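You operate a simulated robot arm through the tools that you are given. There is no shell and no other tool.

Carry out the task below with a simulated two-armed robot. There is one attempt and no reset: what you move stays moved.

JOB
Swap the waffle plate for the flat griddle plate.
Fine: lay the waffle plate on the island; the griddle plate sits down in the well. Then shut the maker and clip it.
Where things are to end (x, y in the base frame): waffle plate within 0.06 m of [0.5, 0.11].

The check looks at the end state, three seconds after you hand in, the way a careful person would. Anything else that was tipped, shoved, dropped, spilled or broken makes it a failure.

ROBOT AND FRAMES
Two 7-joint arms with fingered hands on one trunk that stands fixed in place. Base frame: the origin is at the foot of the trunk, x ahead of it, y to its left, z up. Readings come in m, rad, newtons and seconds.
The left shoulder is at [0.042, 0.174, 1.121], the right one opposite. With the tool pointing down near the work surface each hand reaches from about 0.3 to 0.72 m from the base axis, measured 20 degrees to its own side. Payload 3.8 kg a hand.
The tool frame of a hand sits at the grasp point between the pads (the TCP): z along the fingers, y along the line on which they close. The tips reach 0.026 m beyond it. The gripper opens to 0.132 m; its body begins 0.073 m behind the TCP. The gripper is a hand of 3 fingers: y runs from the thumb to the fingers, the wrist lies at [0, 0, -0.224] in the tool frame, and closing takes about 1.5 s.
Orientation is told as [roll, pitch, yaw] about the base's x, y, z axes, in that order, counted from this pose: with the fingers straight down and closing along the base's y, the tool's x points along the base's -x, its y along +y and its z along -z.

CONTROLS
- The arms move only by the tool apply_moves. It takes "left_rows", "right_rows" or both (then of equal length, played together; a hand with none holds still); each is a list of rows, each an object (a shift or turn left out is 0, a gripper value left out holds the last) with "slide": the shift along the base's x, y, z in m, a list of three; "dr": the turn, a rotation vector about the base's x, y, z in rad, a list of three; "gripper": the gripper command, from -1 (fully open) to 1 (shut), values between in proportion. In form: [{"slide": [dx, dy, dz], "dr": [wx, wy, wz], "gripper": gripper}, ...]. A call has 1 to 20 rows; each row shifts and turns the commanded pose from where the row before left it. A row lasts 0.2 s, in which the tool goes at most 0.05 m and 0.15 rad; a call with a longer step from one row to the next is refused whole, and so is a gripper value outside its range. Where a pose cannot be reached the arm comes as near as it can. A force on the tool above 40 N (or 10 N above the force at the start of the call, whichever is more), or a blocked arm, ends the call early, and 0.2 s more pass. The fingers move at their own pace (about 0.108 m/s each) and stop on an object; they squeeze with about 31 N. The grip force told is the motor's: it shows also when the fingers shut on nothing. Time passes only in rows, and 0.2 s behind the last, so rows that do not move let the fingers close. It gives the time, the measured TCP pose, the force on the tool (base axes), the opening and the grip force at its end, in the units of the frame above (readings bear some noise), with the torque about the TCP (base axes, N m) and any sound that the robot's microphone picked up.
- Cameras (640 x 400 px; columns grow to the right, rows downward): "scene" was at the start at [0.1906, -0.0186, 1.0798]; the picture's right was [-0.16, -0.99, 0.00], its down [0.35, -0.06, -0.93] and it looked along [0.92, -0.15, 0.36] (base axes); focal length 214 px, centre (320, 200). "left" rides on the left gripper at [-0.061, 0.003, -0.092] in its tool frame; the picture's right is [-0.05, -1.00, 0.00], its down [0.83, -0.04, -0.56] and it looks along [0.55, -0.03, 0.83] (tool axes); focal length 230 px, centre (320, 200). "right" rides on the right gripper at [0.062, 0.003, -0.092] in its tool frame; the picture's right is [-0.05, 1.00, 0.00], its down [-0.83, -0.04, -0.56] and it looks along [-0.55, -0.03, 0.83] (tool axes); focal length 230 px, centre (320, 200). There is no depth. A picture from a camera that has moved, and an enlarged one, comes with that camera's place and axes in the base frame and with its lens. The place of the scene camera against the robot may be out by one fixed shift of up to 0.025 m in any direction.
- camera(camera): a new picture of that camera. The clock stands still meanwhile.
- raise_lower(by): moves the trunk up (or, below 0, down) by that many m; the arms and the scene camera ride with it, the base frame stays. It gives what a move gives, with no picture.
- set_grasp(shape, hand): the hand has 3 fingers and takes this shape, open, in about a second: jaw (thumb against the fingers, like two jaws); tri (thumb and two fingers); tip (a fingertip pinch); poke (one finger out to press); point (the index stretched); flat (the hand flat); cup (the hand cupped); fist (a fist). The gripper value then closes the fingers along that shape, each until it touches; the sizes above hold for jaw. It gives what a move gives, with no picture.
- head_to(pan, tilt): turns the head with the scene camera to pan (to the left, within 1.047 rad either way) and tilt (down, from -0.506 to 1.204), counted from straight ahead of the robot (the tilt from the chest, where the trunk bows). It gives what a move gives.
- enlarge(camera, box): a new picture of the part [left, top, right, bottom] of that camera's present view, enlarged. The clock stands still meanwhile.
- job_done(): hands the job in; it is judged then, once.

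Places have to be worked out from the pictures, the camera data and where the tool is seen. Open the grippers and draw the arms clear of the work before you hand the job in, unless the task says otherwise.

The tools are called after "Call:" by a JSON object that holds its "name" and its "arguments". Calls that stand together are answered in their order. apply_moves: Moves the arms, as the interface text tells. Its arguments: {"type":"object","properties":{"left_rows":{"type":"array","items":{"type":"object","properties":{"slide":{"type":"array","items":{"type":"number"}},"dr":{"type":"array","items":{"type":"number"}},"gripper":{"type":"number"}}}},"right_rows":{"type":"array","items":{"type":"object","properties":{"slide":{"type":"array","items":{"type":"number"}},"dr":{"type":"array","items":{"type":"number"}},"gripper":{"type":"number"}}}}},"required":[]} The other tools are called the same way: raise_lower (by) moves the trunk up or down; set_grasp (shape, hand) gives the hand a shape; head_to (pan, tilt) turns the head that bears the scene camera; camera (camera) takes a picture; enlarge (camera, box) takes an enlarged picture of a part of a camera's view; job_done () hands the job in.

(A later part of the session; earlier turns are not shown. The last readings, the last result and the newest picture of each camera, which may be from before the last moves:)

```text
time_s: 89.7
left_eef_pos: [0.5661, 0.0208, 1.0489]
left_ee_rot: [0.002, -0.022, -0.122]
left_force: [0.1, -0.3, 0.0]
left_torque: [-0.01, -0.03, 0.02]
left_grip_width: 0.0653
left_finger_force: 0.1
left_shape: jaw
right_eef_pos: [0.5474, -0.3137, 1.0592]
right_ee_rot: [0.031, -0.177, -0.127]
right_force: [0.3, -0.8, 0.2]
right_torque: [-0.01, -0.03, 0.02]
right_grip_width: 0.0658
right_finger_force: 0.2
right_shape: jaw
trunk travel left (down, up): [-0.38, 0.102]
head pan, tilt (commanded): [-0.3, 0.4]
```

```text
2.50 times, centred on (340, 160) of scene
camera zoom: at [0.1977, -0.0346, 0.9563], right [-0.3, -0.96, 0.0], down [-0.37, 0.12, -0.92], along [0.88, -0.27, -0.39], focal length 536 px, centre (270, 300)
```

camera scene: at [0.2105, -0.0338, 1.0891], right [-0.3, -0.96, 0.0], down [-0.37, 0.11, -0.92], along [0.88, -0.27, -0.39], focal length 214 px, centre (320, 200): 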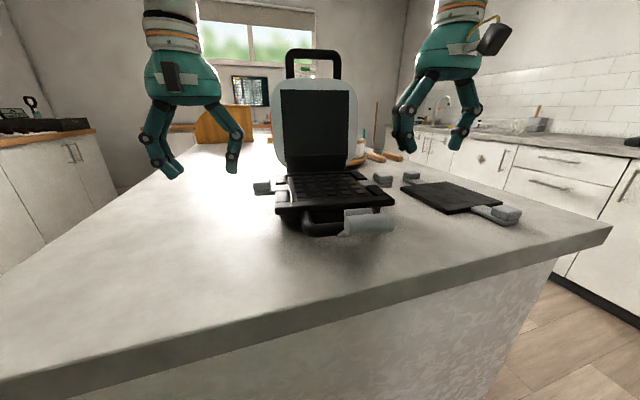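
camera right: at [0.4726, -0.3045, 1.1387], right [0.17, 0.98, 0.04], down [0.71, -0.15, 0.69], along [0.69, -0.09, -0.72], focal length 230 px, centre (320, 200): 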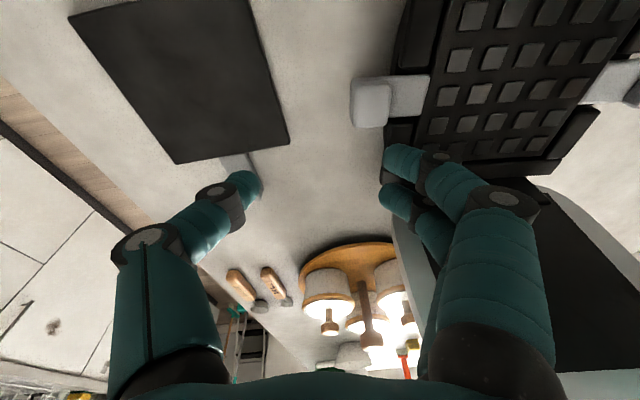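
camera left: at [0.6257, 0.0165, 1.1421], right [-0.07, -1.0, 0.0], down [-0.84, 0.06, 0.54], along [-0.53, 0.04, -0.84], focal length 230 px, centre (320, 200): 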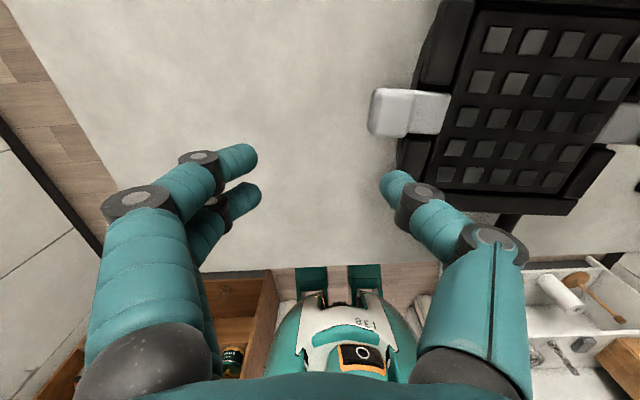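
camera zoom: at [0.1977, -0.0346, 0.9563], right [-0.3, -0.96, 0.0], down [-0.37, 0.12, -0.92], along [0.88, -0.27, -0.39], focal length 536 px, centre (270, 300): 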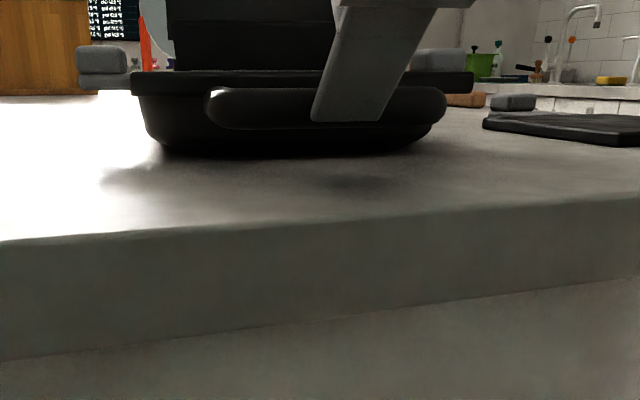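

Knob positions from both wrist cameras: left (0.588, −0.031), right (0.547, −0.271), top z ≈ 0.967; they stand on strips at flange level. I hover both hands over the knobs with a 45 mm opening.

Call:
{"name": "apply_moves", "arguments": {"left_rows": [{"slide": [0.006, -0.014, -0.01], "dr": [0, -0.03, -0.01], "gripper": 0.32}, {"slide": [0.006, -0.014, -0.01], "dr": [0, -0.03, -0.01]}, {"slide": [0.005, -0.013, -0.01], "dr": [0, -0.03, 0]}, {"slide": [0.005, -0.011, -0.01]}, {}], "right_rows": [{"slide": [-0.001, 0.012, -0.013], "dr": [0, 0, -0.01], "gripper": 0.32}, {"slide": [-0.001, 0.012, -0.013], "dr": [0, 0, -0.01]}, {"slide": [0, 0.011, -0.013]}, {"slide": [0, 0.008, -0.012]}, {}]}}

Call:
{"name": "camera", "arguments": {"camera": "right"}}

Call:
{"name": "camera", "arguments": {"camera": "left"}}

Call:
{"name": "camera", "arguments": {"camera": "scene"}}

```text
time_s: 90.8
left_eef_pos: [0.5878, -0.0318, 1.0078]
left_ee_rot: [0.014, -0.113, -0.141]
left_force: [0.7, -0.1, 0.9]
left_torque: [-0.02, 0.02, 0.01]
left_grip_width: 0.0453
left_finger_force: 0.1
left_shape: jaw
right_eef_pos: [0.547, -0.2697, 1.009]
right_ee_rot: [0.031, -0.177, -0.147]
right_force: [0.8, -0.3, -0.3]
right_torque: [0.0, 0.01, 0.0]
right_grip_width: 0.0453
right_finger_force: 0.1
right_shape: jaw
trunk travel left (down, up): [-0.38, 0.102]
head pan, tilt (commanded): [-0.3, 0.4]
```

```text
taken
camera right: at [0.471, -0.2581, 1.0885], right [0.19, 0.98, 0.04], down [0.7, -0.16, 0.69], along [0.68, -0.11, -0.72], focal length 230 px, centre (320, 200)
```

right: 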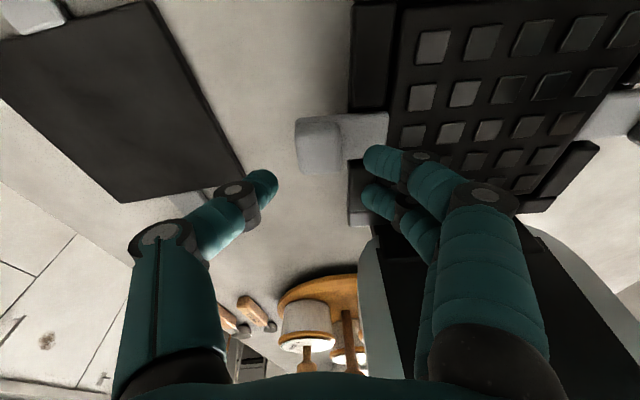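

```text
taken
camera left: at [0.6387, -0.0366, 1.1071], right [-0.09, -1.0, -0.01], down [-0.89, 0.07, 0.46], along [-0.45, 0.05, -0.89], focal length 230 px, centre (320, 200)
```

left: 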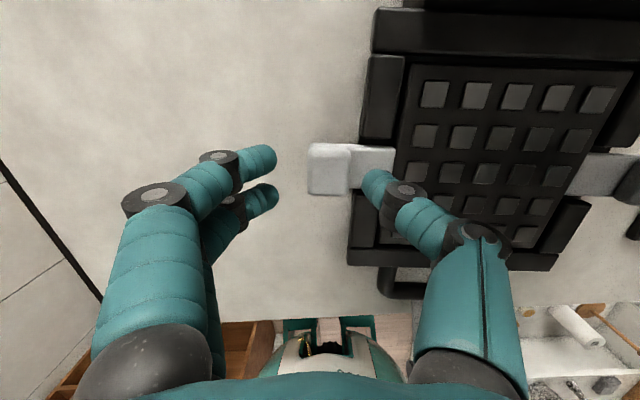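

```text
taken
camera scene: at [0.1977, -0.0337, 0.9564], right [-0.3, -0.96, 0.0], down [-0.37, 0.11, -0.92], along [0.88, -0.27, -0.39], focal length 214 px, centre (320, 200)
```

scene: 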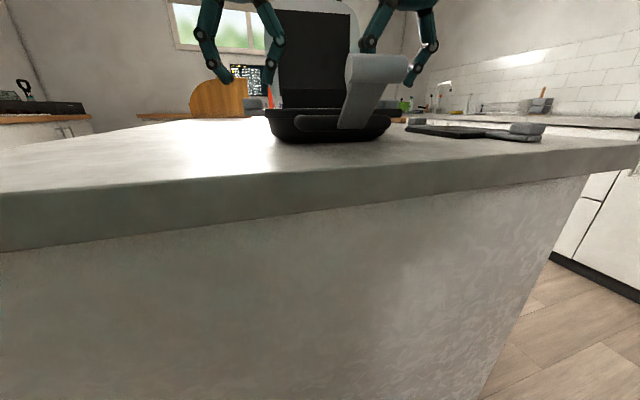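

Refined from each hand's own camera: left knob (0.588, −0.037), right knob (0.544, −0.269), top ≈ 0.961. I correct these few millimetres and descend both hands slowly to pinch height.

Call:
{"name": "apply_moves", "arguments": {"left_rows": [{"slide": [-0.001, -0.005, -0.01]}, {"slide": [0, 0, -0.01]}, {"slide": [0, 0, -0.01]}, {"slide": [0, 0, -0.007]}, {}], "right_rows": [{"slide": [-0.005, 0.001, -0.01]}, {"slide": [0, 0, -0.01]}, {"slide": [0, 0, -0.01]}, {"slide": [0, 0, -0.008]}, {}]}}

Call:
{"name": "camera", "arguments": {"camera": "right"}}

Call:
{"name": "camera", "arguments": {"camera": "left"}}

Call:
{"name": "enlarge", "arguments": {"camera": "scene", "box": [180, 0, 460, 160]}}

```text
time_s: 92.0
left_eef_pos: [0.5864, -0.0363, 0.9706]
left_ee_rot: [0.01, -0.115, -0.141]
left_force: [1.0, -1.0, 6.7]
left_torque: [-0.29, -0.03, 0.08]
left_grip_width: 0.0458
left_finger_force: 0.1
left_shape: jaw
right_eef_pos: [0.5416, -0.2669, 0.9739]
right_ee_rot: [0.031, -0.182, -0.145]
right_force: [3.3, 1.4, 15.8]
right_torque: [0.54, 0.01, -0.16]
right_grip_width: 0.046
right_finger_force: 0.0
right_shape: jaw
trunk travel left (down, up): [-0.38, 0.102]
head pan, tilt (commanded): [-0.3, 0.4]
```

```text
taken
camera right: at [0.4649, -0.2565, 1.0527], right [0.19, 0.98, 0.04], down [0.7, -0.17, 0.7], along [0.69, -0.1, -0.72], focal length 230 px, centre (320, 200)
```

right: 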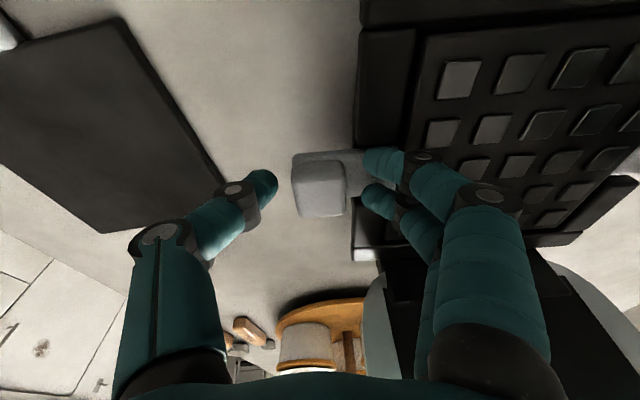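

```text
taken
camera left: at [0.6368, -0.0405, 1.0714], right [-0.09, -1.0, -0.01], down [-0.89, 0.08, 0.46], along [-0.45, 0.05, -0.89], focal length 230 px, centre (320, 200)
```

left: 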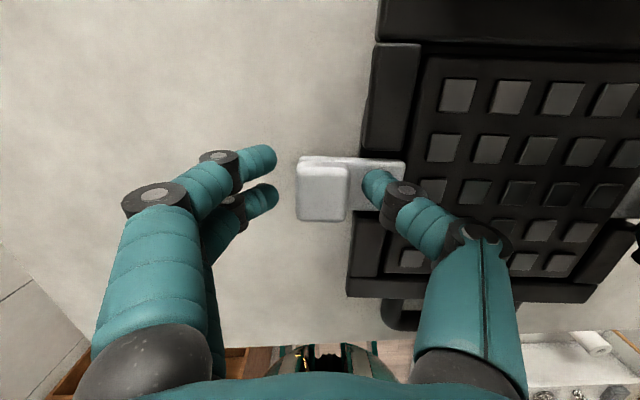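

```text
2.29 times, centred on (320, 80) of scene
camera zoom: at [0.1971, -0.0335, 0.9568], right [-0.3, -0.96, 0.0], down [-0.37, 0.11, -0.92], along [0.88, -0.27, -0.39], focal length 490 px, centre (320, 474)
```

zoom: 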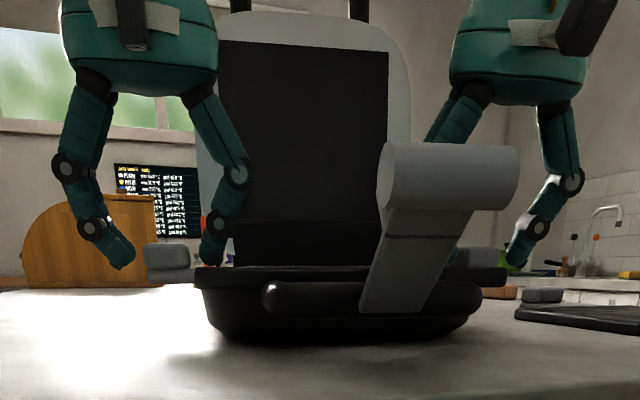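

Both inner tips touch the strips (top ≈ 0.945), so height is right. I raise 4 mm, correct x slightly and close both hands on the knobs.

Call:
{"name": "apply_moves", "arguments": {"left_rows": [{"slide": [-0.004, 0, 0.004]}, {"gripper": 0.6}, {"gripper": 0.9}, {"gripper": 0.9}, {"gripper": 0.9}], "right_rows": [{"slide": [0.001, 0, 0.005]}, {"gripper": 0.6}, {"gripper": 0.9}, {"gripper": 0.9}, {"gripper": 0.9}]}}

Call:
{"name": "camera", "arguments": {"camera": "right"}}

Call:
{"name": "camera", "arguments": {"camera": "left"}}

```text
time_s: 93.2
left_eef_pos: [0.5824, -0.0356, 0.973]
left_ee_rot: [0.014, -0.112, -0.142]
left_force: [2.0, 2.5, 0.4]
left_torque: [0.1, 0.0, -0.04]
left_grip_width: 0.0247
left_finger_force: 30.7
left_shape: jaw
right_eef_pos: [0.5421, -0.2691, 0.975]
right_ee_rot: [0.029, -0.176, -0.146]
right_force: [-0.7, -4.0, 0.6]
right_torque: [-0.11, 0.03, 0.17]
right_grip_width: 0.0257
right_finger_force: 30.8
right_shape: jaw
trunk travel left (down, up): [-0.38, 0.102]
head pan, tilt (commanded): [-0.3, 0.4]
```

```text
taken
camera right: at [0.4665, -0.2579, 1.0548], right [0.19, 0.98, 0.04], down [0.7, -0.16, 0.69], along [0.68, -0.11, -0.72], focal length 230 px, centre (320, 200)
```

right: 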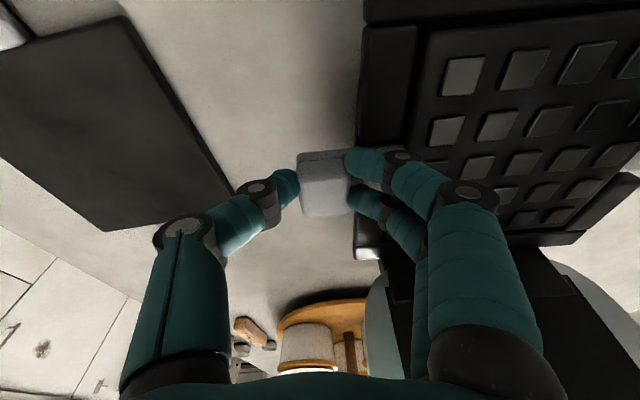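

```text
taken
camera left: at [0.6341, -0.0407, 1.0724], right [-0.09, -1.0, -0.01], down [-0.89, 0.07, 0.46], along [-0.46, 0.05, -0.89], focal length 230 px, centre (320, 200)
```

left: 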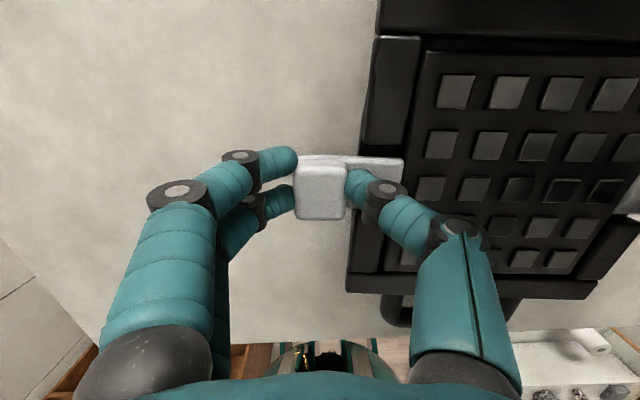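

Both knobs are gripped (≈31 N, width 25 mm). I lift both hands together gently.

Call:
{"name": "apply_moves", "arguments": {"left_rows": [{"slide": [0, 0, 0.006]}, {"slide": [0, 0, 0.008]}, {"slide": [0, 0, 0.01]}], "right_rows": [{"slide": [0, 0, 0.006]}, {"slide": [0, 0, 0.008]}, {"slide": [0, 0, 0.01]}]}}

Call:
{"name": "camera", "arguments": {"camera": "right"}}

Call:
{"name": "camera", "arguments": {"camera": "left"}}

Call:
{"name": "enlarge", "arguments": {"camera": "scene", "box": [180, 0, 460, 160]}}

```text
time_s: 94.0
left_eef_pos: [0.5836, -0.0356, 0.9974]
left_ee_rot: [0.012, -0.113, -0.142]
left_force: [1.7, 6.6, -1.0]
left_torque: [0.19, -0.03, -0.03]
left_grip_width: 0.0242
left_finger_force: 31.0
left_shape: jaw
right_eef_pos: [0.5434, -0.2689, 1.0006]
right_ee_rot: [0.029, -0.177, -0.146]
right_force: [-1.3, -5.9, -1.8]
right_torque: [-0.17, 0.03, 0.16]
right_grip_width: 0.0254
right_finger_force: 31.0
right_shape: jaw
trunk travel left (down, up): [-0.38, 0.102]
head pan, tilt (commanded): [-0.3, 0.4]
```

```text
taken
camera right: at [0.467, -0.258, 1.0797], right [0.19, 0.98, 0.04], down [0.7, -0.16, 0.69], along [0.68, -0.11, -0.72], focal length 230 px, centre (320, 200)
```

right: 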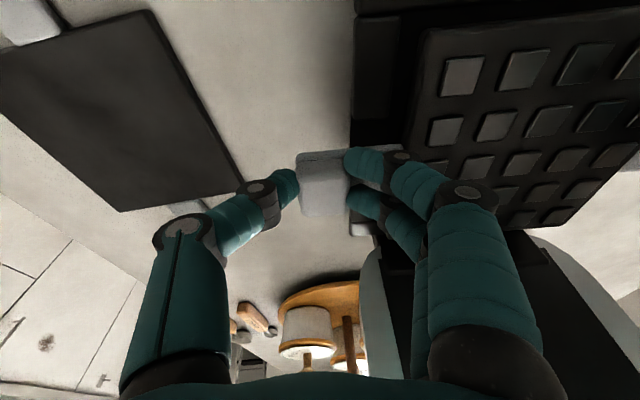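

```text
taken
camera left: at [0.6349, -0.0415, 1.0976], right [-0.09, -1.0, -0.01], down [-0.89, 0.07, 0.46], along [-0.46, 0.05, -0.89], focal length 230 px, centre (320, 200)
```

left: 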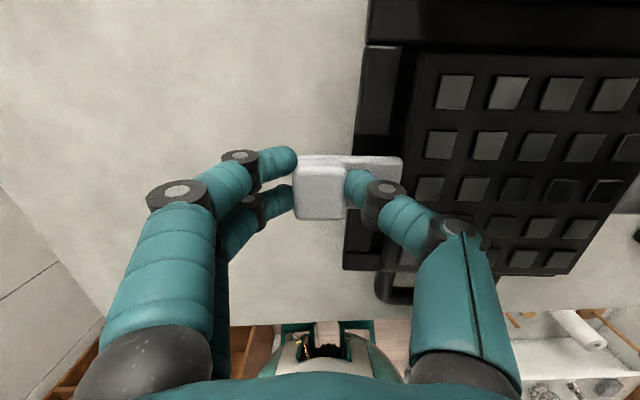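

```text
2.29 times, centred on (320, 80) of scene
camera zoom: at [0.1978, -0.0339, 0.9563], right [-0.3, -0.96, 0.0], down [-0.37, 0.11, -0.92], along [0.88, -0.27, -0.39], focal length 490 px, centre (320, 474)
```

zoom: 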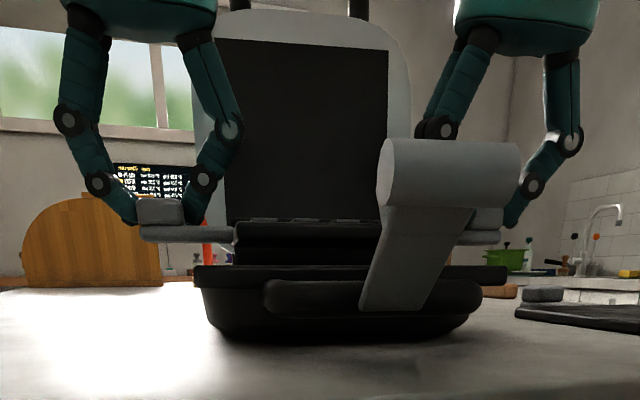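

The plate lifts cleanly and the maker stays put. I lift a further ~5 cm and check.

Call:
{"name": "apply_moves", "arguments": {"left_rows": [{"slide": [0, 0, 0.012]}, {"slide": [0, 0, 0.012]}, {"slide": [0, 0, 0.012]}, {"slide": [0, 0, 0.012]}], "right_rows": [{"slide": [0, 0, 0.012]}, {"slide": [0, 0, 0.012]}, {"slide": [0, 0, 0.012]}, {"slide": [0, 0, 0.012]}]}}

Call:
{"name": "enlarge", "arguments": {"camera": "scene", "box": [180, 0, 460, 160]}}

```text
time_s: 95.0
left_eef_pos: [0.5818, -0.0367, 1.0468]
left_ee_rot: [0.016, -0.112, -0.14]
left_force: [1.0, 7.9, -1.4]
left_torque: [0.2, -0.03, -0.05]
left_grip_width: 0.0238
left_finger_force: 30.5
left_shape: jaw
right_eef_pos: [0.5416, -0.2675, 1.0477]
right_ee_rot: [0.028, -0.175, -0.147]
right_force: [-1.7, -6.9, -0.7]
right_torque: [-0.19, 0.05, 0.12]
right_grip_width: 0.0252
right_finger_force: 30.8
right_shape: jaw
trunk travel left (down, up): [-0.38, 0.102]
head pan, tilt (commanded): [-0.3, 0.4]
```

```text
2.29 times, centred on (320, 80) of scene
camera zoom: at [0.1978, -0.0339, 0.9563], right [-0.3, -0.96, 0.0], down [-0.37, 0.11, -0.92], along [0.88, -0.27, -0.39], focal length 490 px, centre (320, 474)
```

zoom: 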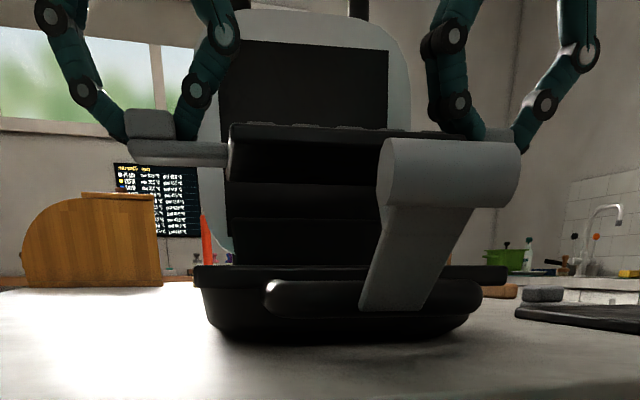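

The plate is well clear of the well. I carry it with both hands to the left and slightly back, toward (0.475, 0.14).

Call:
{"name": "apply_moves", "arguments": {"left_rows": [{"slide": [-0.004, 0.015, 0.002]}, {"slide": [-0.006, 0.02, 0.002]}, {"slide": [-0.007, 0.024, 0]}, {"slide": [-0.007, 0.024, 0]}, {"slide": [-0.007, 0.024, 0]}, {"slide": [-0.007, 0.024, 0]}, {"slide": [-0.007, 0.024, 0]}, {"slide": [-0.007, 0.024, 0]}, {"slide": [-0.007, 0.024, 0]}, {"slide": [-0.007, 0.024, 0]}, {"slide": [-0.007, 0.024, 0]}, {"slide": [-0.006, 0.02, 0]}, {"slide": [-0.004, 0.015, 0]}], "right_rows": [{"slide": [-0.004, 0.015, 0.002]}, {"slide": [-0.006, 0.02, 0.002]}, {"slide": [-0.007, 0.024, 0]}, {"slide": [-0.007, 0.024, 0]}, {"slide": [-0.007, 0.024, 0]}, {"slide": [-0.007, 0.024, 0]}, {"slide": [-0.007, 0.024, 0]}, {"slide": [-0.007, 0.024, 0]}, {"slide": [-0.007, 0.024, 0]}, {"slide": [-0.007, 0.024, 0]}, {"slide": [-0.007, 0.024, 0]}, {"slide": [-0.006, 0.02, 0]}, {"slide": [-0.004, 0.015, 0]}]}}

Call:
{"name": "camera", "arguments": {"camera": "scene"}}

Call:
{"name": "camera", "arguments": {"camera": "left"}}

Call:
{"name": "camera", "arguments": {"camera": "right"}}

```text
time_s: 96.5
left_eef_pos: [0.5411, 0.0888, 1.0517]
left_ee_rot: [-0.009, -0.121, -0.159]
left_force: [-0.9, -22.1, -1.0]
left_torque: [-0.24, -0.07, -0.11]
left_grip_width: 0.0243
left_finger_force: 31.2
left_shape: jaw
right_eef_pos: [0.5156, -0.1755, 1.0559]
right_ee_rot: [0.052, -0.18, -0.13]
right_force: [0.5, 22.7, -2.3]
right_torque: [0.09, 0.06, 0.37]
right_grip_width: 0.0262
right_finger_force: 30.7
right_shape: jaw
right hand out of reach, approached as far as the arm can: row 4, 5, 6, 7
trunk travel left (down, up): [-0.38, 0.102]
head pan, tilt (commanded): [-0.3, 0.4]
stopped in row 7 (left hand): the force on the tool passed its limit at 43 N (the readings are from after the stop); the commanded pose is now the measured one
```

```text
taken
camera scene: at [0.198, -0.0339, 0.9563], right [-0.3, -0.96, 0.0], down [-0.37, 0.11, -0.92], along [0.88, -0.27, -0.39], focal length 214 px, centre (320, 200)
```

scene: 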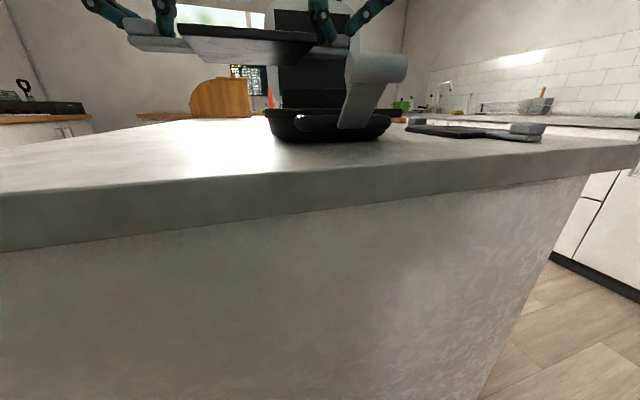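

```text
taken
camera left: at [0.5919, 0.084, 1.1509], right [-0.11, -0.99, 0.02], down [-0.89, 0.11, 0.45], along [-0.45, 0.04, -0.89], focal length 230 px, centre (320, 200)
```

left: 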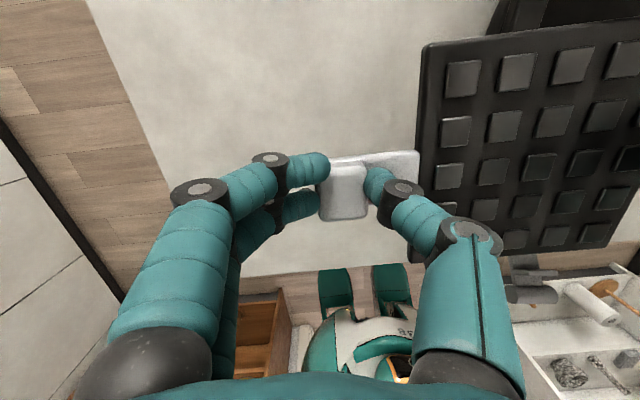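

```text
taken
camera right: at [0.4404, -0.1677, 1.1361], right [0.17, 0.98, 0.06], down [0.7, -0.16, 0.69], along [0.69, -0.08, -0.72], focal length 230 px, centre (320, 200)
```

right: 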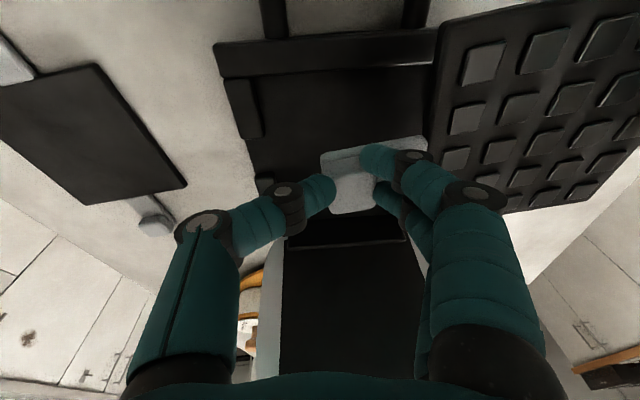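

The right arm could not follow further left, so the plate got stretched between the hands (22 N) and the call stopped. I first relieve the stress by moving the left hand back a little, and look at the right arm's posture.

Call:
{"name": "apply_moves", "arguments": {"left_rows": [{"slide": [0.002, -0.008, 0]}, {"slide": [0.002, -0.008, 0]}]}}

Call:
{"name": "head_to", "arguments": {"pan": -0.6, "tilt": -0.35}}

Call:
{"name": "camera", "arguments": {"camera": "scene"}}

```text
time_s: 97.1
left_eef_pos: [0.5453, 0.0774, 1.0519]
left_ee_rot: [0.0, -0.117, -0.153]
left_force: [-1.6, -10.4, -0.5]
left_torque: [0.11, -0.08, -0.32]
left_grip_width: 0.0227
left_finger_force: 31.3
left_shape: jaw
right_eef_pos: [0.5177, -0.1809, 1.0564]
right_ee_rot: [0.043, -0.18, -0.14]
right_force: [1.5, 10.5, -1.2]
right_torque: [-0.17, 0.1, 0.13]
right_grip_width: 0.0243
right_finger_force: 31.4
right_shape: jaw
trunk travel left (down, up): [-0.38, 0.102]
head pan, tilt (commanded): [-0.3, 0.4]
```

```text
time_s: 98.2
left_eef_pos: [0.5464, 0.0761, 1.0509]
left_ee_rot: [-0.002, -0.119, -0.153]
left_force: [-1.1, -8.2, -1.4]
left_torque: [0.23, -0.09, -0.25]
left_grip_width: 0.0222
left_finger_force: 30.8
left_shape: jaw
right_eef_pos: [0.5174, -0.1799, 1.056]
right_ee_rot: [0.046, -0.182, -0.139]
right_force: [1.5, 7.8, -1.7]
right_torque: [-0.3, 0.14, 0.11]
right_grip_width: 0.0236
right_finger_force: 30.4
right_shape: jaw
trunk travel left (down, up): [-0.38, 0.102]
head pan, tilt (commanded): [-0.6, -0.351]
```

```text
taken
camera scene: at [0.1722, -0.0494, 1.0226], right [-0.56, -0.83, 0.0], down [0.28, -0.19, -0.94], along [0.78, -0.53, 0.34], focal length 214 px, centre (320, 200)
```

scene: 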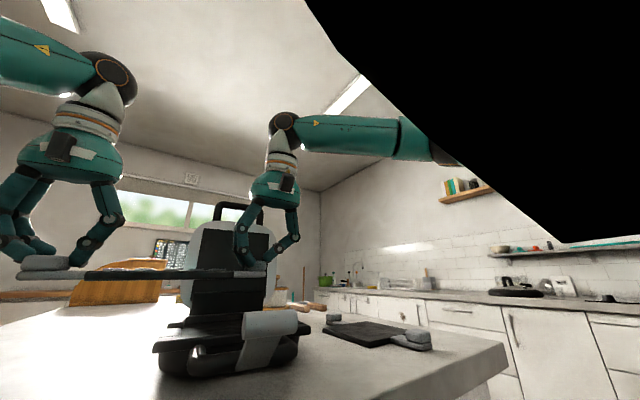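

The right elbow is raised out to the side. I test small synchronous moves in different directions to find which way the right arm can still go.

Call:
{"name": "apply_moves", "arguments": {"left_rows": [{"slide": [0, -0.006, 0]}, {"slide": [-0.008, 0, 0]}, {"slide": [0, 0.008, 0]}, {"slide": [0, 0, 0.008]}, {"slide": [0, 0.008, 0]}], "right_rows": [{}, {"slide": [-0.008, 0, 0]}, {"slide": [0, 0.008, 0]}, {"slide": [0, 0, 0.008]}, {"slide": [0, 0.008, 0]}]}}

```text
time_s: 99.4
left_eef_pos: [0.5384, 0.0834, 1.0601]
left_ee_rot: [-0.009, -0.12, -0.159]
left_force: [-2.7, -26.2, -2.9]
left_torque: [-0.26, 0.01, -0.13]
left_grip_width: 0.0229
left_finger_force: 31.3
left_shape: jaw
right_eef_pos: [0.5096, -0.1741, 1.0655]
right_ee_rot: [0.053, -0.181, -0.134]
right_force: [1.3, 26.4, 0.4]
right_torque: [0.82, -0.09, 0.46]
right_grip_width: 0.0217
right_finger_force: 30.9
right_shape: jaw
right hand out of reach, approached as far as the arm can: row 3, 5
trunk travel left (down, up): [-0.38, 0.102]
head pan, tilt (commanded): [-0.6, -0.351]
```

Only +y is blocked for the right arm (its wrist yaw limit), so I'll rotate the plate counter-clockwise while carrying it. First I relieve the tension between the hands.

Call:
{"name": "apply_moves", "arguments": {"left_rows": [{"slide": [0.003, -0.006, 0]}, {"slide": [0.003, -0.006, 0]}, {}]}}

```text
time_s: 100.2
left_eef_pos: [0.5445, 0.0743, 1.0579]
left_ee_rot: [-0.001, -0.116, -0.152]
left_force: [-2.6, -9.0, -3.3]
left_torque: [0.15, 0.0, -0.44]
left_grip_width: 0.0226
left_finger_force: 31.0
left_shape: jaw
right_eef_pos: [0.5107, -0.1784, 1.0653]
right_ee_rot: [0.045, -0.18, -0.139]
right_force: [4.1, 10.3, 0.8]
right_torque: [0.16, -0.04, -0.07]
right_grip_width: 0.0206
right_finger_force: 31.5
right_shape: jaw
trunk travel left (down, up): [-0.38, 0.102]
head pan, tilt (commanded): [-0.6, -0.351]
```

Tension is down to ~10 N. I relieve a bit more, raise both hands 3 cm (to clear the clip lever), then start rotating the plate counter-clockwise about the right hand.

Call:
{"name": "apply_moves", "arguments": {"left_rows": [{"slide": [0.002, -0.004, 0.01]}, {"slide": [0.001, -0.003, 0.01]}, {"slide": [0, 0, 0.01]}, {"slide": [-0.0118, 0.001, 0], "dr": [0, 0, 0.05]}, {"slide": [-0.0118, 0.001, 0], "dr": [0, 0, 0.05]}, {"slide": [-0.0118, 0.0, 0], "dr": [0, 0, 0.05]}, {"slide": [-0.0118, 0.0, 0], "dr": [0, 0, 0.05]}], "right_rows": [{"slide": [0, 0, 0.01]}, {"slide": [0, 0, 0.01]}, {"slide": [0, 0, 0.01]}, {"dr": [0, 0, 0.05]}, {"dr": [0, 0, 0.05]}, {"dr": [0, 0, 0.05]}, {"dr": [0, 0, 0.05]}]}}

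Call:
{"name": "camera", "arguments": {"camera": "left"}}

Call:
{"name": "camera", "arguments": {"camera": "right"}}

```text
time_s: 101.8
left_eef_pos: [0.5028, 0.0695, 1.089]
left_ee_rot: [-0.002, -0.118, 0.046]
left_force: [-1.8, -13.4, -3.9]
left_torque: [0.24, 0.11, -0.53]
left_grip_width: 0.0219
left_finger_force: 31.4
left_shape: jaw
right_eef_pos: [0.51, -0.1839, 1.0875]
right_ee_rot: [0.048, -0.18, 0.065]
right_force: [2.1, 13.3, 0.7]
right_torque: [0.38, -0.05, -0.02]
right_grip_width: 0.0204
right_finger_force: 30.6
right_shape: jaw
right hand out of reach, approached as far as the arm can: row 2, 3
trunk travel left (down, up): [-0.38, 0.102]
head pan, tilt (commanded): [-0.6, -0.351]
```

```text
taken
camera left: at [0.5515, 0.0748, 1.1882], right [0.1, -1.0, 0.01], down [-0.89, -0.08, 0.45], along [-0.45, -0.05, -0.89], focal length 230 px, centre (320, 200)
```

left: 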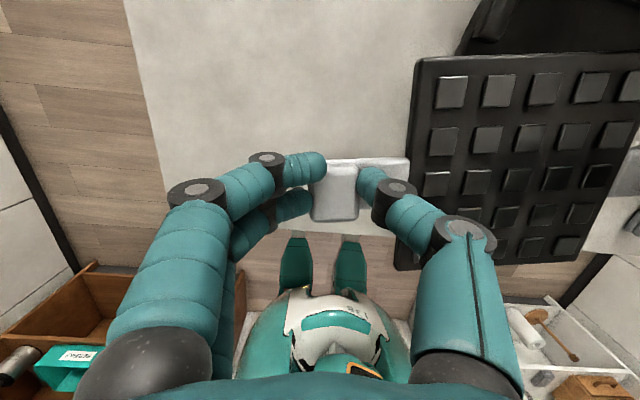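

```text
taken
camera right: at [0.4336, -0.19, 1.1675], right [-0.02, 1.0, 0.05], down [0.72, -0.02, 0.69], along [0.69, 0.05, -0.72], focal length 230 px, centre (320, 200)
```

right: 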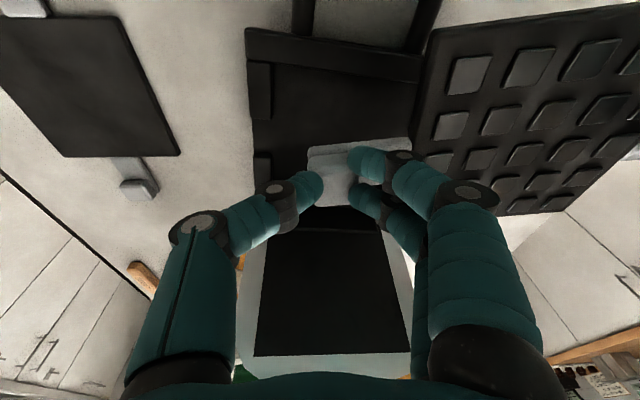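

Rotation works. I continue rotating, relieving the leftover tension a little with each step.

Call:
{"name": "apply_moves", "arguments": {"left_rows": [{"slide": [-0.0118, -0.004, 0], "dr": [0, 0, 0.05]}, {"slide": [-0.0118, -0.004, 0], "dr": [0, 0, 0.05]}, {"slide": [-0.0117, -0.004, 0], "dr": [0, 0, 0.05]}, {"slide": [-0.0117, -0.003, 0], "dr": [0, 0, 0.05]}, {"slide": [-0.0114, -0.0033, 0], "dr": [0, 0, 0.05]}, {"slide": [-0.0114, -0.0033, 0], "dr": [0, 0, 0.05]}], "right_rows": [{"dr": [0, 0, 0.05]}, {"dr": [0, 0, 0.05]}, {"dr": [0, 0, 0.05]}, {"dr": [0, 0, 0.05]}, {"dr": [0, 0, 0.05]}, {"dr": [0, 0, 0.05]}]}}

Call:
{"name": "apply_moves", "arguments": {"left_rows": [{"slide": [0, 0.01, 0]}, {"slide": [0, 0.01, 0]}, {"slide": [0, 0.01, 0]}], "right_rows": [{"slide": [0, 0.01, 0]}, {"slide": [0, 0.01, 0]}, {"slide": [0, 0.01, 0]}]}}

```text
time_s: 103.2
left_eef_pos: [0.4307, 0.0471, 1.0883]
left_ee_rot: [0.0, -0.121, 0.347]
left_force: [-2.5, 3.3, -1.7]
left_torque: [0.58, 0.17, -0.33]
left_grip_width: 0.0208
left_finger_force: 31.1
left_shape: jaw
right_eef_pos: [0.5115, -0.1842, 1.087]
right_ee_rot: [0.045, -0.179, 0.362]
right_force: [2.6, -2.2, -0.3]
right_torque: [-0.32, -0.07, 0.08]
right_grip_width: 0.0198
right_finger_force: 30.9
right_shape: jaw
trunk travel left (down, up): [-0.38, 0.102]
head pan, tilt (commanded): [-0.6, -0.351]
```

```text
time_s: 104.0
left_eef_pos: [0.4316, 0.0753, 1.0887]
left_ee_rot: [-0.007, -0.116, 0.345]
left_force: [6.0, -18.2, -2.7]
left_torque: [-0.07, 0.02, -0.48]
left_grip_width: 0.0211
left_finger_force: 30.9
left_shape: jaw
right_eef_pos: [0.5091, -0.1702, 1.086]
right_ee_rot: [0.048, -0.183, 0.366]
right_force: [-5.2, 18.8, 1.0]
right_torque: [0.5, 0.07, 0.22]
right_grip_width: 0.0166
right_finger_force: 31.2
right_shape: jaw
right hand out of reach, approached as far as the arm can: row 2, 3
trunk travel left (down, up): [-0.38, 0.102]
head pan, tilt (commanded): [-0.6, -0.351]
```

The right arm can't go past y≈−0.17 here. But the plate is light (total ≈ 2.5 N), so the left hand alone can carry it. I relieve tension, then release the right hand carefully and check the plate holds.

Call:
{"name": "apply_moves", "arguments": {"left_rows": [{"slide": [-0.001, -0.008, 0]}, {"slide": [-0.001, -0.006, 0]}, {}]}}

Call:
{"name": "apply_moves", "arguments": {"right_rows": [{"gripper": 0.5}, {"gripper": 0.3}, {"gripper": 0.1}]}}

Call:
{"name": "camera", "arguments": {"camera": "left"}}

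Call:
{"name": "camera", "arguments": {"camera": "right"}}

```text
time_s: 104.8
left_eef_pos: [0.4287, 0.0628, 1.0886]
left_ee_rot: [-0.003, -0.119, 0.347]
left_force: [4.9, -13.3, -2.2]
left_torque: [-0.02, 0.03, -0.21]
left_grip_width: 0.0215
left_finger_force: 31.1
left_shape: jaw
right_eef_pos: [0.5093, -0.1735, 1.0868]
right_ee_rot: [0.045, -0.178, 0.362]
right_force: [-5.1, 11.9, -0.6]
right_torque: [0.31, 0.12, 0.25]
right_grip_width: 0.0157
right_finger_force: 30.8
right_shape: jaw
trunk travel left (down, up): [-0.38, 0.102]
head pan, tilt (commanded): [-0.6, -0.351]
```

```text
time_s: 105.6
left_eef_pos: [0.429, 0.0637, 1.0896]
left_ee_rot: [0.001, -0.118, 0.347]
left_force: [-0.3, -0.5, -2.1]
left_torque: [0.27, 0.1, 0.01]
left_grip_width: 0.0207
left_finger_force: 31.4
left_shape: jaw
right_eef_pos: [0.5109, -0.1739, 1.087]
right_ee_rot: [0.046, -0.18, 0.36]
right_force: [-0.1, 0.1, -0.2]
right_torque: [0.02, -0.04, 0.0]
right_grip_width: 0.0586
right_finger_force: 0.1
right_shape: jaw
trunk travel left (down, up): [-0.38, 0.102]
head pan, tilt (commanded): [-0.6, -0.351]
```

```text
taken
camera left: at [0.4753, 0.0836, 1.1881], right [0.39, -0.92, 0.01], down [-0.82, -0.34, 0.45], along [-0.42, -0.18, -0.89], focal length 230 px, centre (320, 200)
```

left: 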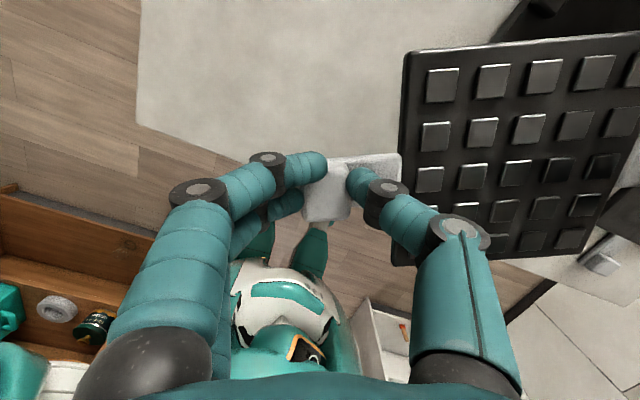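

```text
taken
camera right: at [0.4392, -0.2036, 1.1665], right [-0.31, 0.95, 0.05], down [0.7, 0.19, 0.69], along [0.65, 0.25, -0.72], focal length 230 px, centre (320, 200)
```

right: 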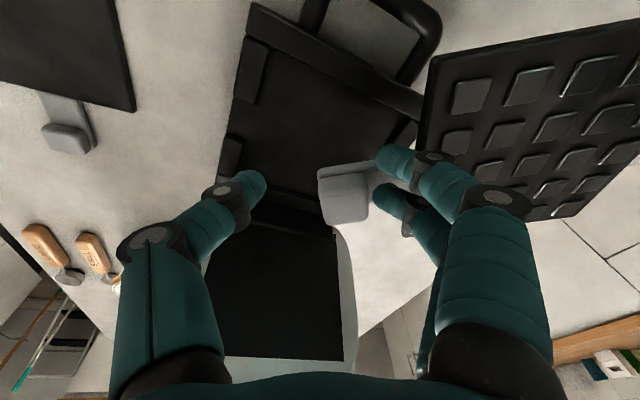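

The left hand alone holds the plate level (0.27 N·m). I lift the right hand off and away, then carry the plate left with the left hand, straightening it.

Call:
{"name": "apply_moves", "arguments": {"right_rows": [{"slide": [0, 0, 0.02], "gripper": 0}, {"slide": [0, -0.005, 0.02]}, {"slide": [-0.01, -0.02, 0.01]}, {"slide": [-0.02, -0.04, 0]}, {"slide": [-0.02, -0.04, 0]}, {"slide": [-0.02, -0.04, 0]}]}}

Call:
{"name": "apply_moves", "arguments": {"left_rows": [{"slide": [0.003, 0.01, 0], "dr": [0, 0, -0.01]}, {"slide": [0.004, 0.015, 0], "dr": [0, 0, -0.02]}, {"slide": [0.005, 0.017, 0], "dr": [0, 0, -0.03]}, {"slide": [0.005, 0.017, 0], "dr": [0, 0, -0.03]}, {"slide": [0.005, 0.017, 0], "dr": [0, 0, -0.03]}, {"slide": [0.005, 0.017, 0], "dr": [0, 0, -0.03]}, {"slide": [0.005, 0.017, 0], "dr": [0, 0, -0.03]}, {"slide": [0.005, 0.017, 0], "dr": [0, 0, -0.03]}, {"slide": [0.005, 0.017, 0], "dr": [0, 0, -0.03]}, {"slide": [0.005, 0.017, 0], "dr": [0, 0, -0.03]}, {"slide": [0.004, 0.015, 0], "dr": [0, 0, -0.03]}, {"slide": [0.003, 0.012, 0], "dr": [0, 0, -0.02]}, {}]}}

Call:
{"name": "head_to", "arguments": {"pan": 0.0, "tilt": 0.3}}

Call:
{"name": "camera", "arguments": {"camera": "left"}}

Call:
{"name": "camera", "arguments": {"camera": "scene"}}

```text
time_s: 107.0
left_eef_pos: [0.4282, 0.0643, 1.0884]
left_ee_rot: [-0.002, -0.119, 0.345]
left_force: [0.0, -0.3, -2.5]
left_torque: [0.27, 0.12, -0.03]
left_grip_width: 0.0205
left_finger_force: 31.0
left_shape: jaw
right_eef_pos: [0.4427, -0.3315, 1.1387]
right_ee_rot: [0.049, -0.18, 0.36]
right_force: [-0.4, -1.0, 0.5]
right_torque: [0.02, -0.02, -0.03]
right_grip_width: 0.0652
right_finger_force: 0.2
right_shape: jaw
right hand out of reach, approached as far as the arm can: row 1, 2
trunk travel left (down, up): [-0.38, 0.102]
head pan, tilt (commanded): [-0.6, -0.351]
```

```text
time_s: 109.8
left_eef_pos: [0.4821, 0.251, 1.0896]
left_ee_rot: [-0.001, -0.119, 0.026]
left_force: [0.7, 0.2, -3.2]
left_torque: [0.33, 0.01, 0.01]
left_grip_width: 0.0207
left_finger_force: 30.6
left_shape: jaw
right_eef_pos: [0.4448, -0.3309, 1.1378]
right_ee_rot: [0.045, -0.18, 0.361]
right_force: [0.1, 0.3, -0.7]
right_torque: [0.04, 0.02, 0.0]
right_grip_width: 0.0655
right_finger_force: 0.0
right_shape: jaw
trunk travel left (down, up): [-0.38, 0.102]
head pan, tilt (commanded): [-0.6, -0.351]
```

```text
time_s: 110.9
left_eef_pos: [0.4824, 0.252, 1.0897]
left_ee_rot: [-0.002, -0.119, 0.024]
left_force: [0.4, -0.1, -2.4]
left_torque: [0.3, 0.05, -0.01]
left_grip_width: 0.0208
left_finger_force: 31.5
left_shape: jaw
right_eef_pos: [0.4428, -0.3308, 1.1383]
right_ee_rot: [0.044, -0.18, 0.361]
right_force: [-1.0, -0.4, -0.2]
right_torque: [-0.03, 0.03, -0.05]
right_grip_width: 0.0653
right_finger_force: 0.0
right_shape: jaw
trunk travel left (down, up): [-0.38, 0.102]
head pan, tilt (commanded): [0.0, 0.3]
```

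```text
taken
camera left: at [0.5335, 0.2562, 1.1889], right [0.08, -1.0, 0.01], down [-0.89, -0.06, 0.45], along [-0.45, -0.04, -0.89], focal length 230 px, centre (320, 200)
```

left: 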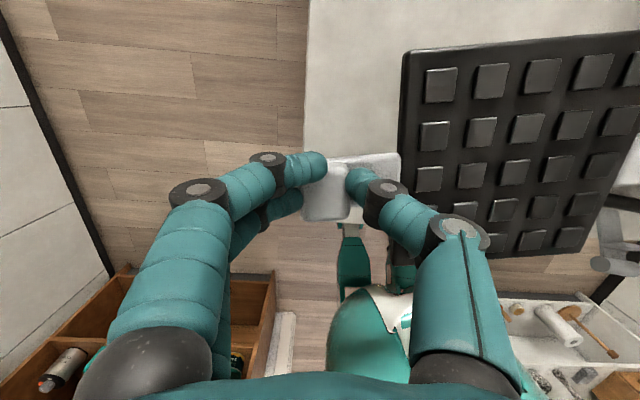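

```text
taken
camera scene: at [0.2029, -0.0066, 0.9656], right [0.0, -1.0, 0.0], down [-0.29, 0.0, -0.96], along [0.96, 0.0, -0.29], focal length 214 px, centre (320, 200)
```

scene: 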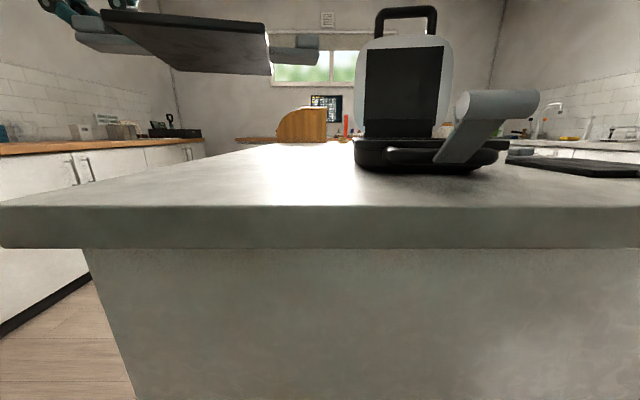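

The island's left edge is at y≈0.268, so I bring the plate back 1.6 cm inward and lower it toward the table.

Call:
{"name": "apply_moves", "arguments": {"left_rows": [{"slide": [0, -0.008, 0]}, {"slide": [0, -0.008, -0.01]}, {"slide": [0, 0, -0.018]}, {"slide": [0, 0, -0.018]}, {"slide": [0, 0, -0.018]}, {"slide": [0, 0, -0.015]}, {"slide": [0, 0, -0.01]}, {"slide": [0, 0, -0.006]}, {}]}}

Call:
{"name": "camera", "arguments": {"camera": "scene"}}

Call:
{"name": "camera", "arguments": {"camera": "left"}}

```text
time_s: 112.9
left_eef_pos: [0.4815, 0.2357, 0.9949]
left_ee_rot: [-0.002, -0.117, 0.027]
left_force: [0.3, 0.5, -1.9]
left_torque: [0.31, 0.0, -0.01]
left_grip_width: 0.0208
left_finger_force: 31.0
left_shape: jaw
right_eef_pos: [0.4433, -0.3306, 1.139]
right_ee_rot: [0.045, -0.179, 0.363]
right_force: [-0.8, -0.7, -0.2]
right_torque: [-0.01, 0.03, -0.01]
right_grip_width: 0.0652
right_finger_force: 0.0
right_shape: jaw
trunk travel left (down, up): [-0.38, 0.102]
head pan, tilt (commanded): [0.0, 0.3]
```

```text
taken
camera scene: at [0.2028, -0.0065, 0.9656], right [0.0, -1.0, 0.0], down [-0.3, 0.0, -0.96], along [0.96, 0.0, -0.3], focal length 214 px, centre (320, 200)
```

scene: 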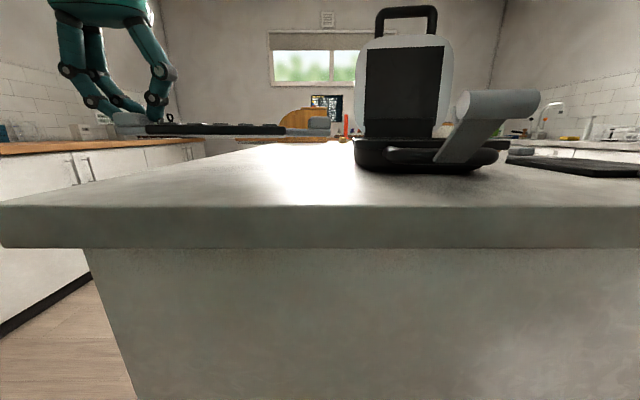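

```text
taken
camera left: at [0.5334, 0.2404, 1.0938], right [0.08, -1.0, 0.01], down [-0.89, -0.06, 0.45], along [-0.45, -0.04, -0.89], focal length 230 px, centre (320, 200)
```

left: 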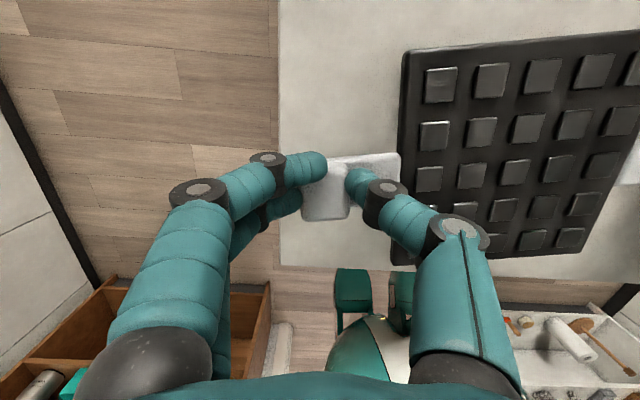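

The plate is nearly level and about 2–3 cm above the table. I lower it slowly until it touches.

Call:
{"name": "apply_moves", "arguments": {"left_rows": [{"slide": [0, 0, -0.006]}, {"slide": [0, 0, -0.005]}, {"slide": [0, 0, -0.005]}, {"slide": [0, 0, -0.004]}]}}

Call:
{"name": "apply_moves", "arguments": {"left_rows": [{"slide": [0, 0, -0.003]}, {"slide": [0, 0, -0.003]}]}}

Call:
{"name": "camera", "arguments": {"camera": "scene"}}

```text
time_s: 113.9
left_eef_pos: [0.4834, 0.236, 0.9753]
left_ee_rot: [-0.002, -0.119, 0.025]
left_force: [-0.1, -0.7, -1.8]
left_torque: [0.28, 0.05, 0.0]
left_grip_width: 0.0206
left_finger_force: 30.8
left_shape: jaw
right_eef_pos: [0.4429, -0.3304, 1.1386]
right_ee_rot: [0.046, -0.181, 0.36]
right_force: [0.0, 0.7, 0.2]
right_torque: [-0.01, -0.02, -0.03]
right_grip_width: 0.0654
right_finger_force: 0.1
right_shape: jaw
trunk travel left (down, up): [-0.38, 0.102]
head pan, tilt (commanded): [0.0, 0.3]
```

```text
time_s: 114.5
left_eef_pos: [0.4835, 0.2353, 0.9677]
left_ee_rot: [-0.002, -0.118, 0.026]
left_force: [-0.1, -0.4, -2.4]
left_torque: [0.28, 0.05, 0.02]
left_grip_width: 0.0206
left_finger_force: 31.3
left_shape: jaw
right_eef_pos: [0.4436, -0.3315, 1.1392]
right_ee_rot: [0.045, -0.179, 0.36]
right_force: [0.6, 0.2, 1.0]
right_torque: [0.02, 0.0, 0.02]
right_grip_width: 0.0652
right_finger_force: 0.0
right_shape: jaw
trunk travel left (down, up): [-0.38, 0.102]
head pan, tilt (commanded): [0.0, 0.3]
```

```text
taken
camera scene: at [0.2029, -0.0065, 0.9655], right [0.0, -1.0, 0.0], down [-0.3, 0.0, -0.96], along [0.96, 0.0, -0.3], focal length 214 px, centre (320, 200)
```

scene: 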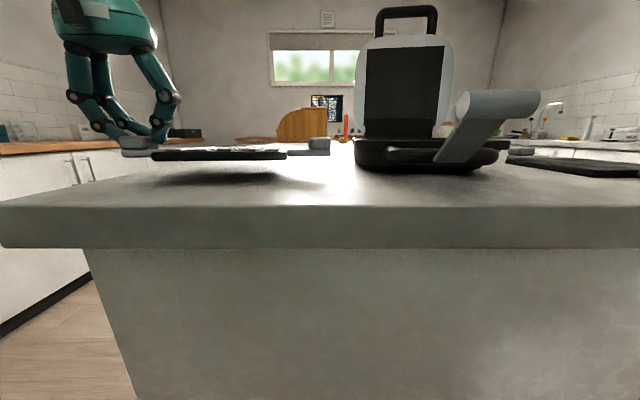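

The shadow shows it's still ~2 cm above the table. I keep lowering slowly.

Call:
{"name": "apply_moves", "arguments": {"left_rows": [{"slide": [0, 0, -0.004]}, {"slide": [0, 0, -0.003]}, {"slide": [0, 0, -0.003]}]}}

Call:
{"name": "apply_moves", "arguments": {"left_rows": [{"slide": [0, 0, -0.003]}, {"slide": [0, 0, -0.002]}]}}

Call:
{"name": "enlarge", "arguments": {"camera": "scene", "box": [60, 80, 360, 230]}}

```text
time_s: 115.3
left_eef_pos: [0.4828, 0.2347, 0.9591]
left_ee_rot: [-0.003, -0.118, 0.027]
left_force: [0.5, 0.0, -2.4]
left_torque: [0.29, 0.05, 0.01]
left_grip_width: 0.0204
left_finger_force: 31.1
left_shape: jaw
right_eef_pos: [0.4446, -0.3301, 1.1396]
right_ee_rot: [0.045, -0.18, 0.362]
right_force: [0.9, 0.2, 1.0]
right_torque: [0.04, -0.02, -0.03]
right_grip_width: 0.0654
right_finger_force: 0.1
right_shape: jaw
trunk travel left (down, up): [-0.38, 0.102]
head pan, tilt (commanded): [0.0, 0.3]
```

```text
time_s: 115.9
left_eef_pos: [0.4832, 0.235, 0.954]
left_ee_rot: [-0.002, -0.121, 0.026]
left_force: [0.1, 0.2, -2.9]
left_torque: [0.3, 0.05, 0.0]
left_grip_width: 0.0203
left_finger_force: 30.9
left_shape: jaw
right_eef_pos: [0.4449, -0.3298, 1.1397]
right_ee_rot: [0.046, -0.179, 0.362]
right_force: [0.2, -0.1, 0.3]
right_torque: [0.0, -0.01, -0.02]
right_grip_width: 0.0656
right_finger_force: 0.1
right_shape: jaw
trunk travel left (down, up): [-0.38, 0.102]
head pan, tilt (commanded): [0.0, 0.3]
```

```text
2.13 times, centred on (210, 155) of scene
camera zoom: at [0.2028, -0.0065, 0.9655], right [0.0, -1.0, 0.0], down [-0.3, 0.0, -0.96], along [0.96, 0.0, -0.3], focal length 458 px, centre (555, 296)
```

zoom: 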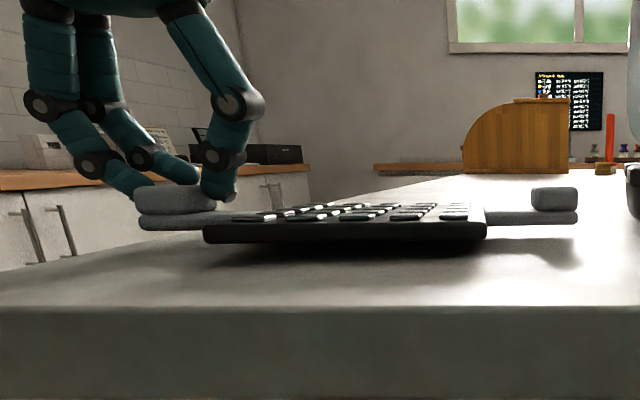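

About a centimetre to go. I continue lowering in small steps, watching for the touch.

Call:
{"name": "apply_moves", "arguments": {"left_rows": [{"slide": [0, 0, -0.003]}, {"slide": [0, 0, -0.003]}]}}

Call:
{"name": "apply_moves", "arguments": {"left_rows": [{"slide": [0, 0, -0.002]}, {"slide": [0, 0, -0.002]}]}}

Call:
{"name": "enlarge", "arguments": {"camera": "scene", "box": [60, 80, 360, 230]}}

```text
time_s: 116.5
left_eef_pos: [0.4833, 0.2346, 0.9474]
left_ee_rot: [-0.003, -0.119, 0.026]
left_force: [0.8, 0.0, -3.0]
left_torque: [0.27, -0.01, -0.01]
left_grip_width: 0.0205
left_finger_force: 30.8
left_shape: jaw
right_eef_pos: [0.4428, -0.3301, 1.1393]
right_ee_rot: [0.046, -0.179, 0.362]
right_force: [-0.5, 0.2, -0.7]
right_torque: [-0.01, 0.0, 0.0]
right_grip_width: 0.0653
right_finger_force: 0.1
right_shape: jaw
trunk travel left (down, up): [-0.38, 0.102]
head pan, tilt (commanded): [0.0, 0.3]
```

```text
time_s: 117.1
left_eef_pos: [0.4832, 0.2357, 0.9437]
left_ee_rot: [-0.001, -0.12, 0.027]
left_force: [0.3, 1.3, 0.7]
left_torque: [0.28, -0.08, 0.02]
left_grip_width: 0.0206
left_finger_force: 31.2
left_shape: jaw
right_eef_pos: [0.4432, -0.3304, 1.1385]
right_ee_rot: [0.046, -0.18, 0.362]
right_force: [-0.5, -0.7, 0.0]
right_torque: [-0.01, 0.01, 0.0]
right_grip_width: 0.0656
right_finger_force: 0.1
right_shape: jaw
trunk travel left (down, up): [-0.38, 0.102]
head pan, tilt (commanded): [0.0, 0.3]
```

```text
2.13 times, centred on (210, 155) of scene
camera zoom: at [0.2027, -0.0065, 0.9656], right [0.0, -1.0, 0.0], down [-0.3, 0.0, -0.96], along [0.96, 0.0, -0.3], focal length 458 px, centre (555, 296)
```

zoom: 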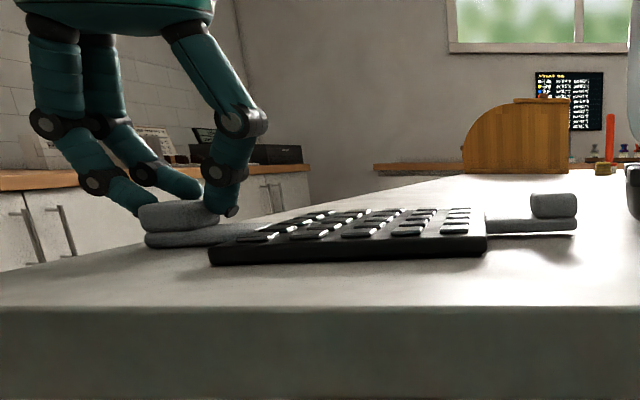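

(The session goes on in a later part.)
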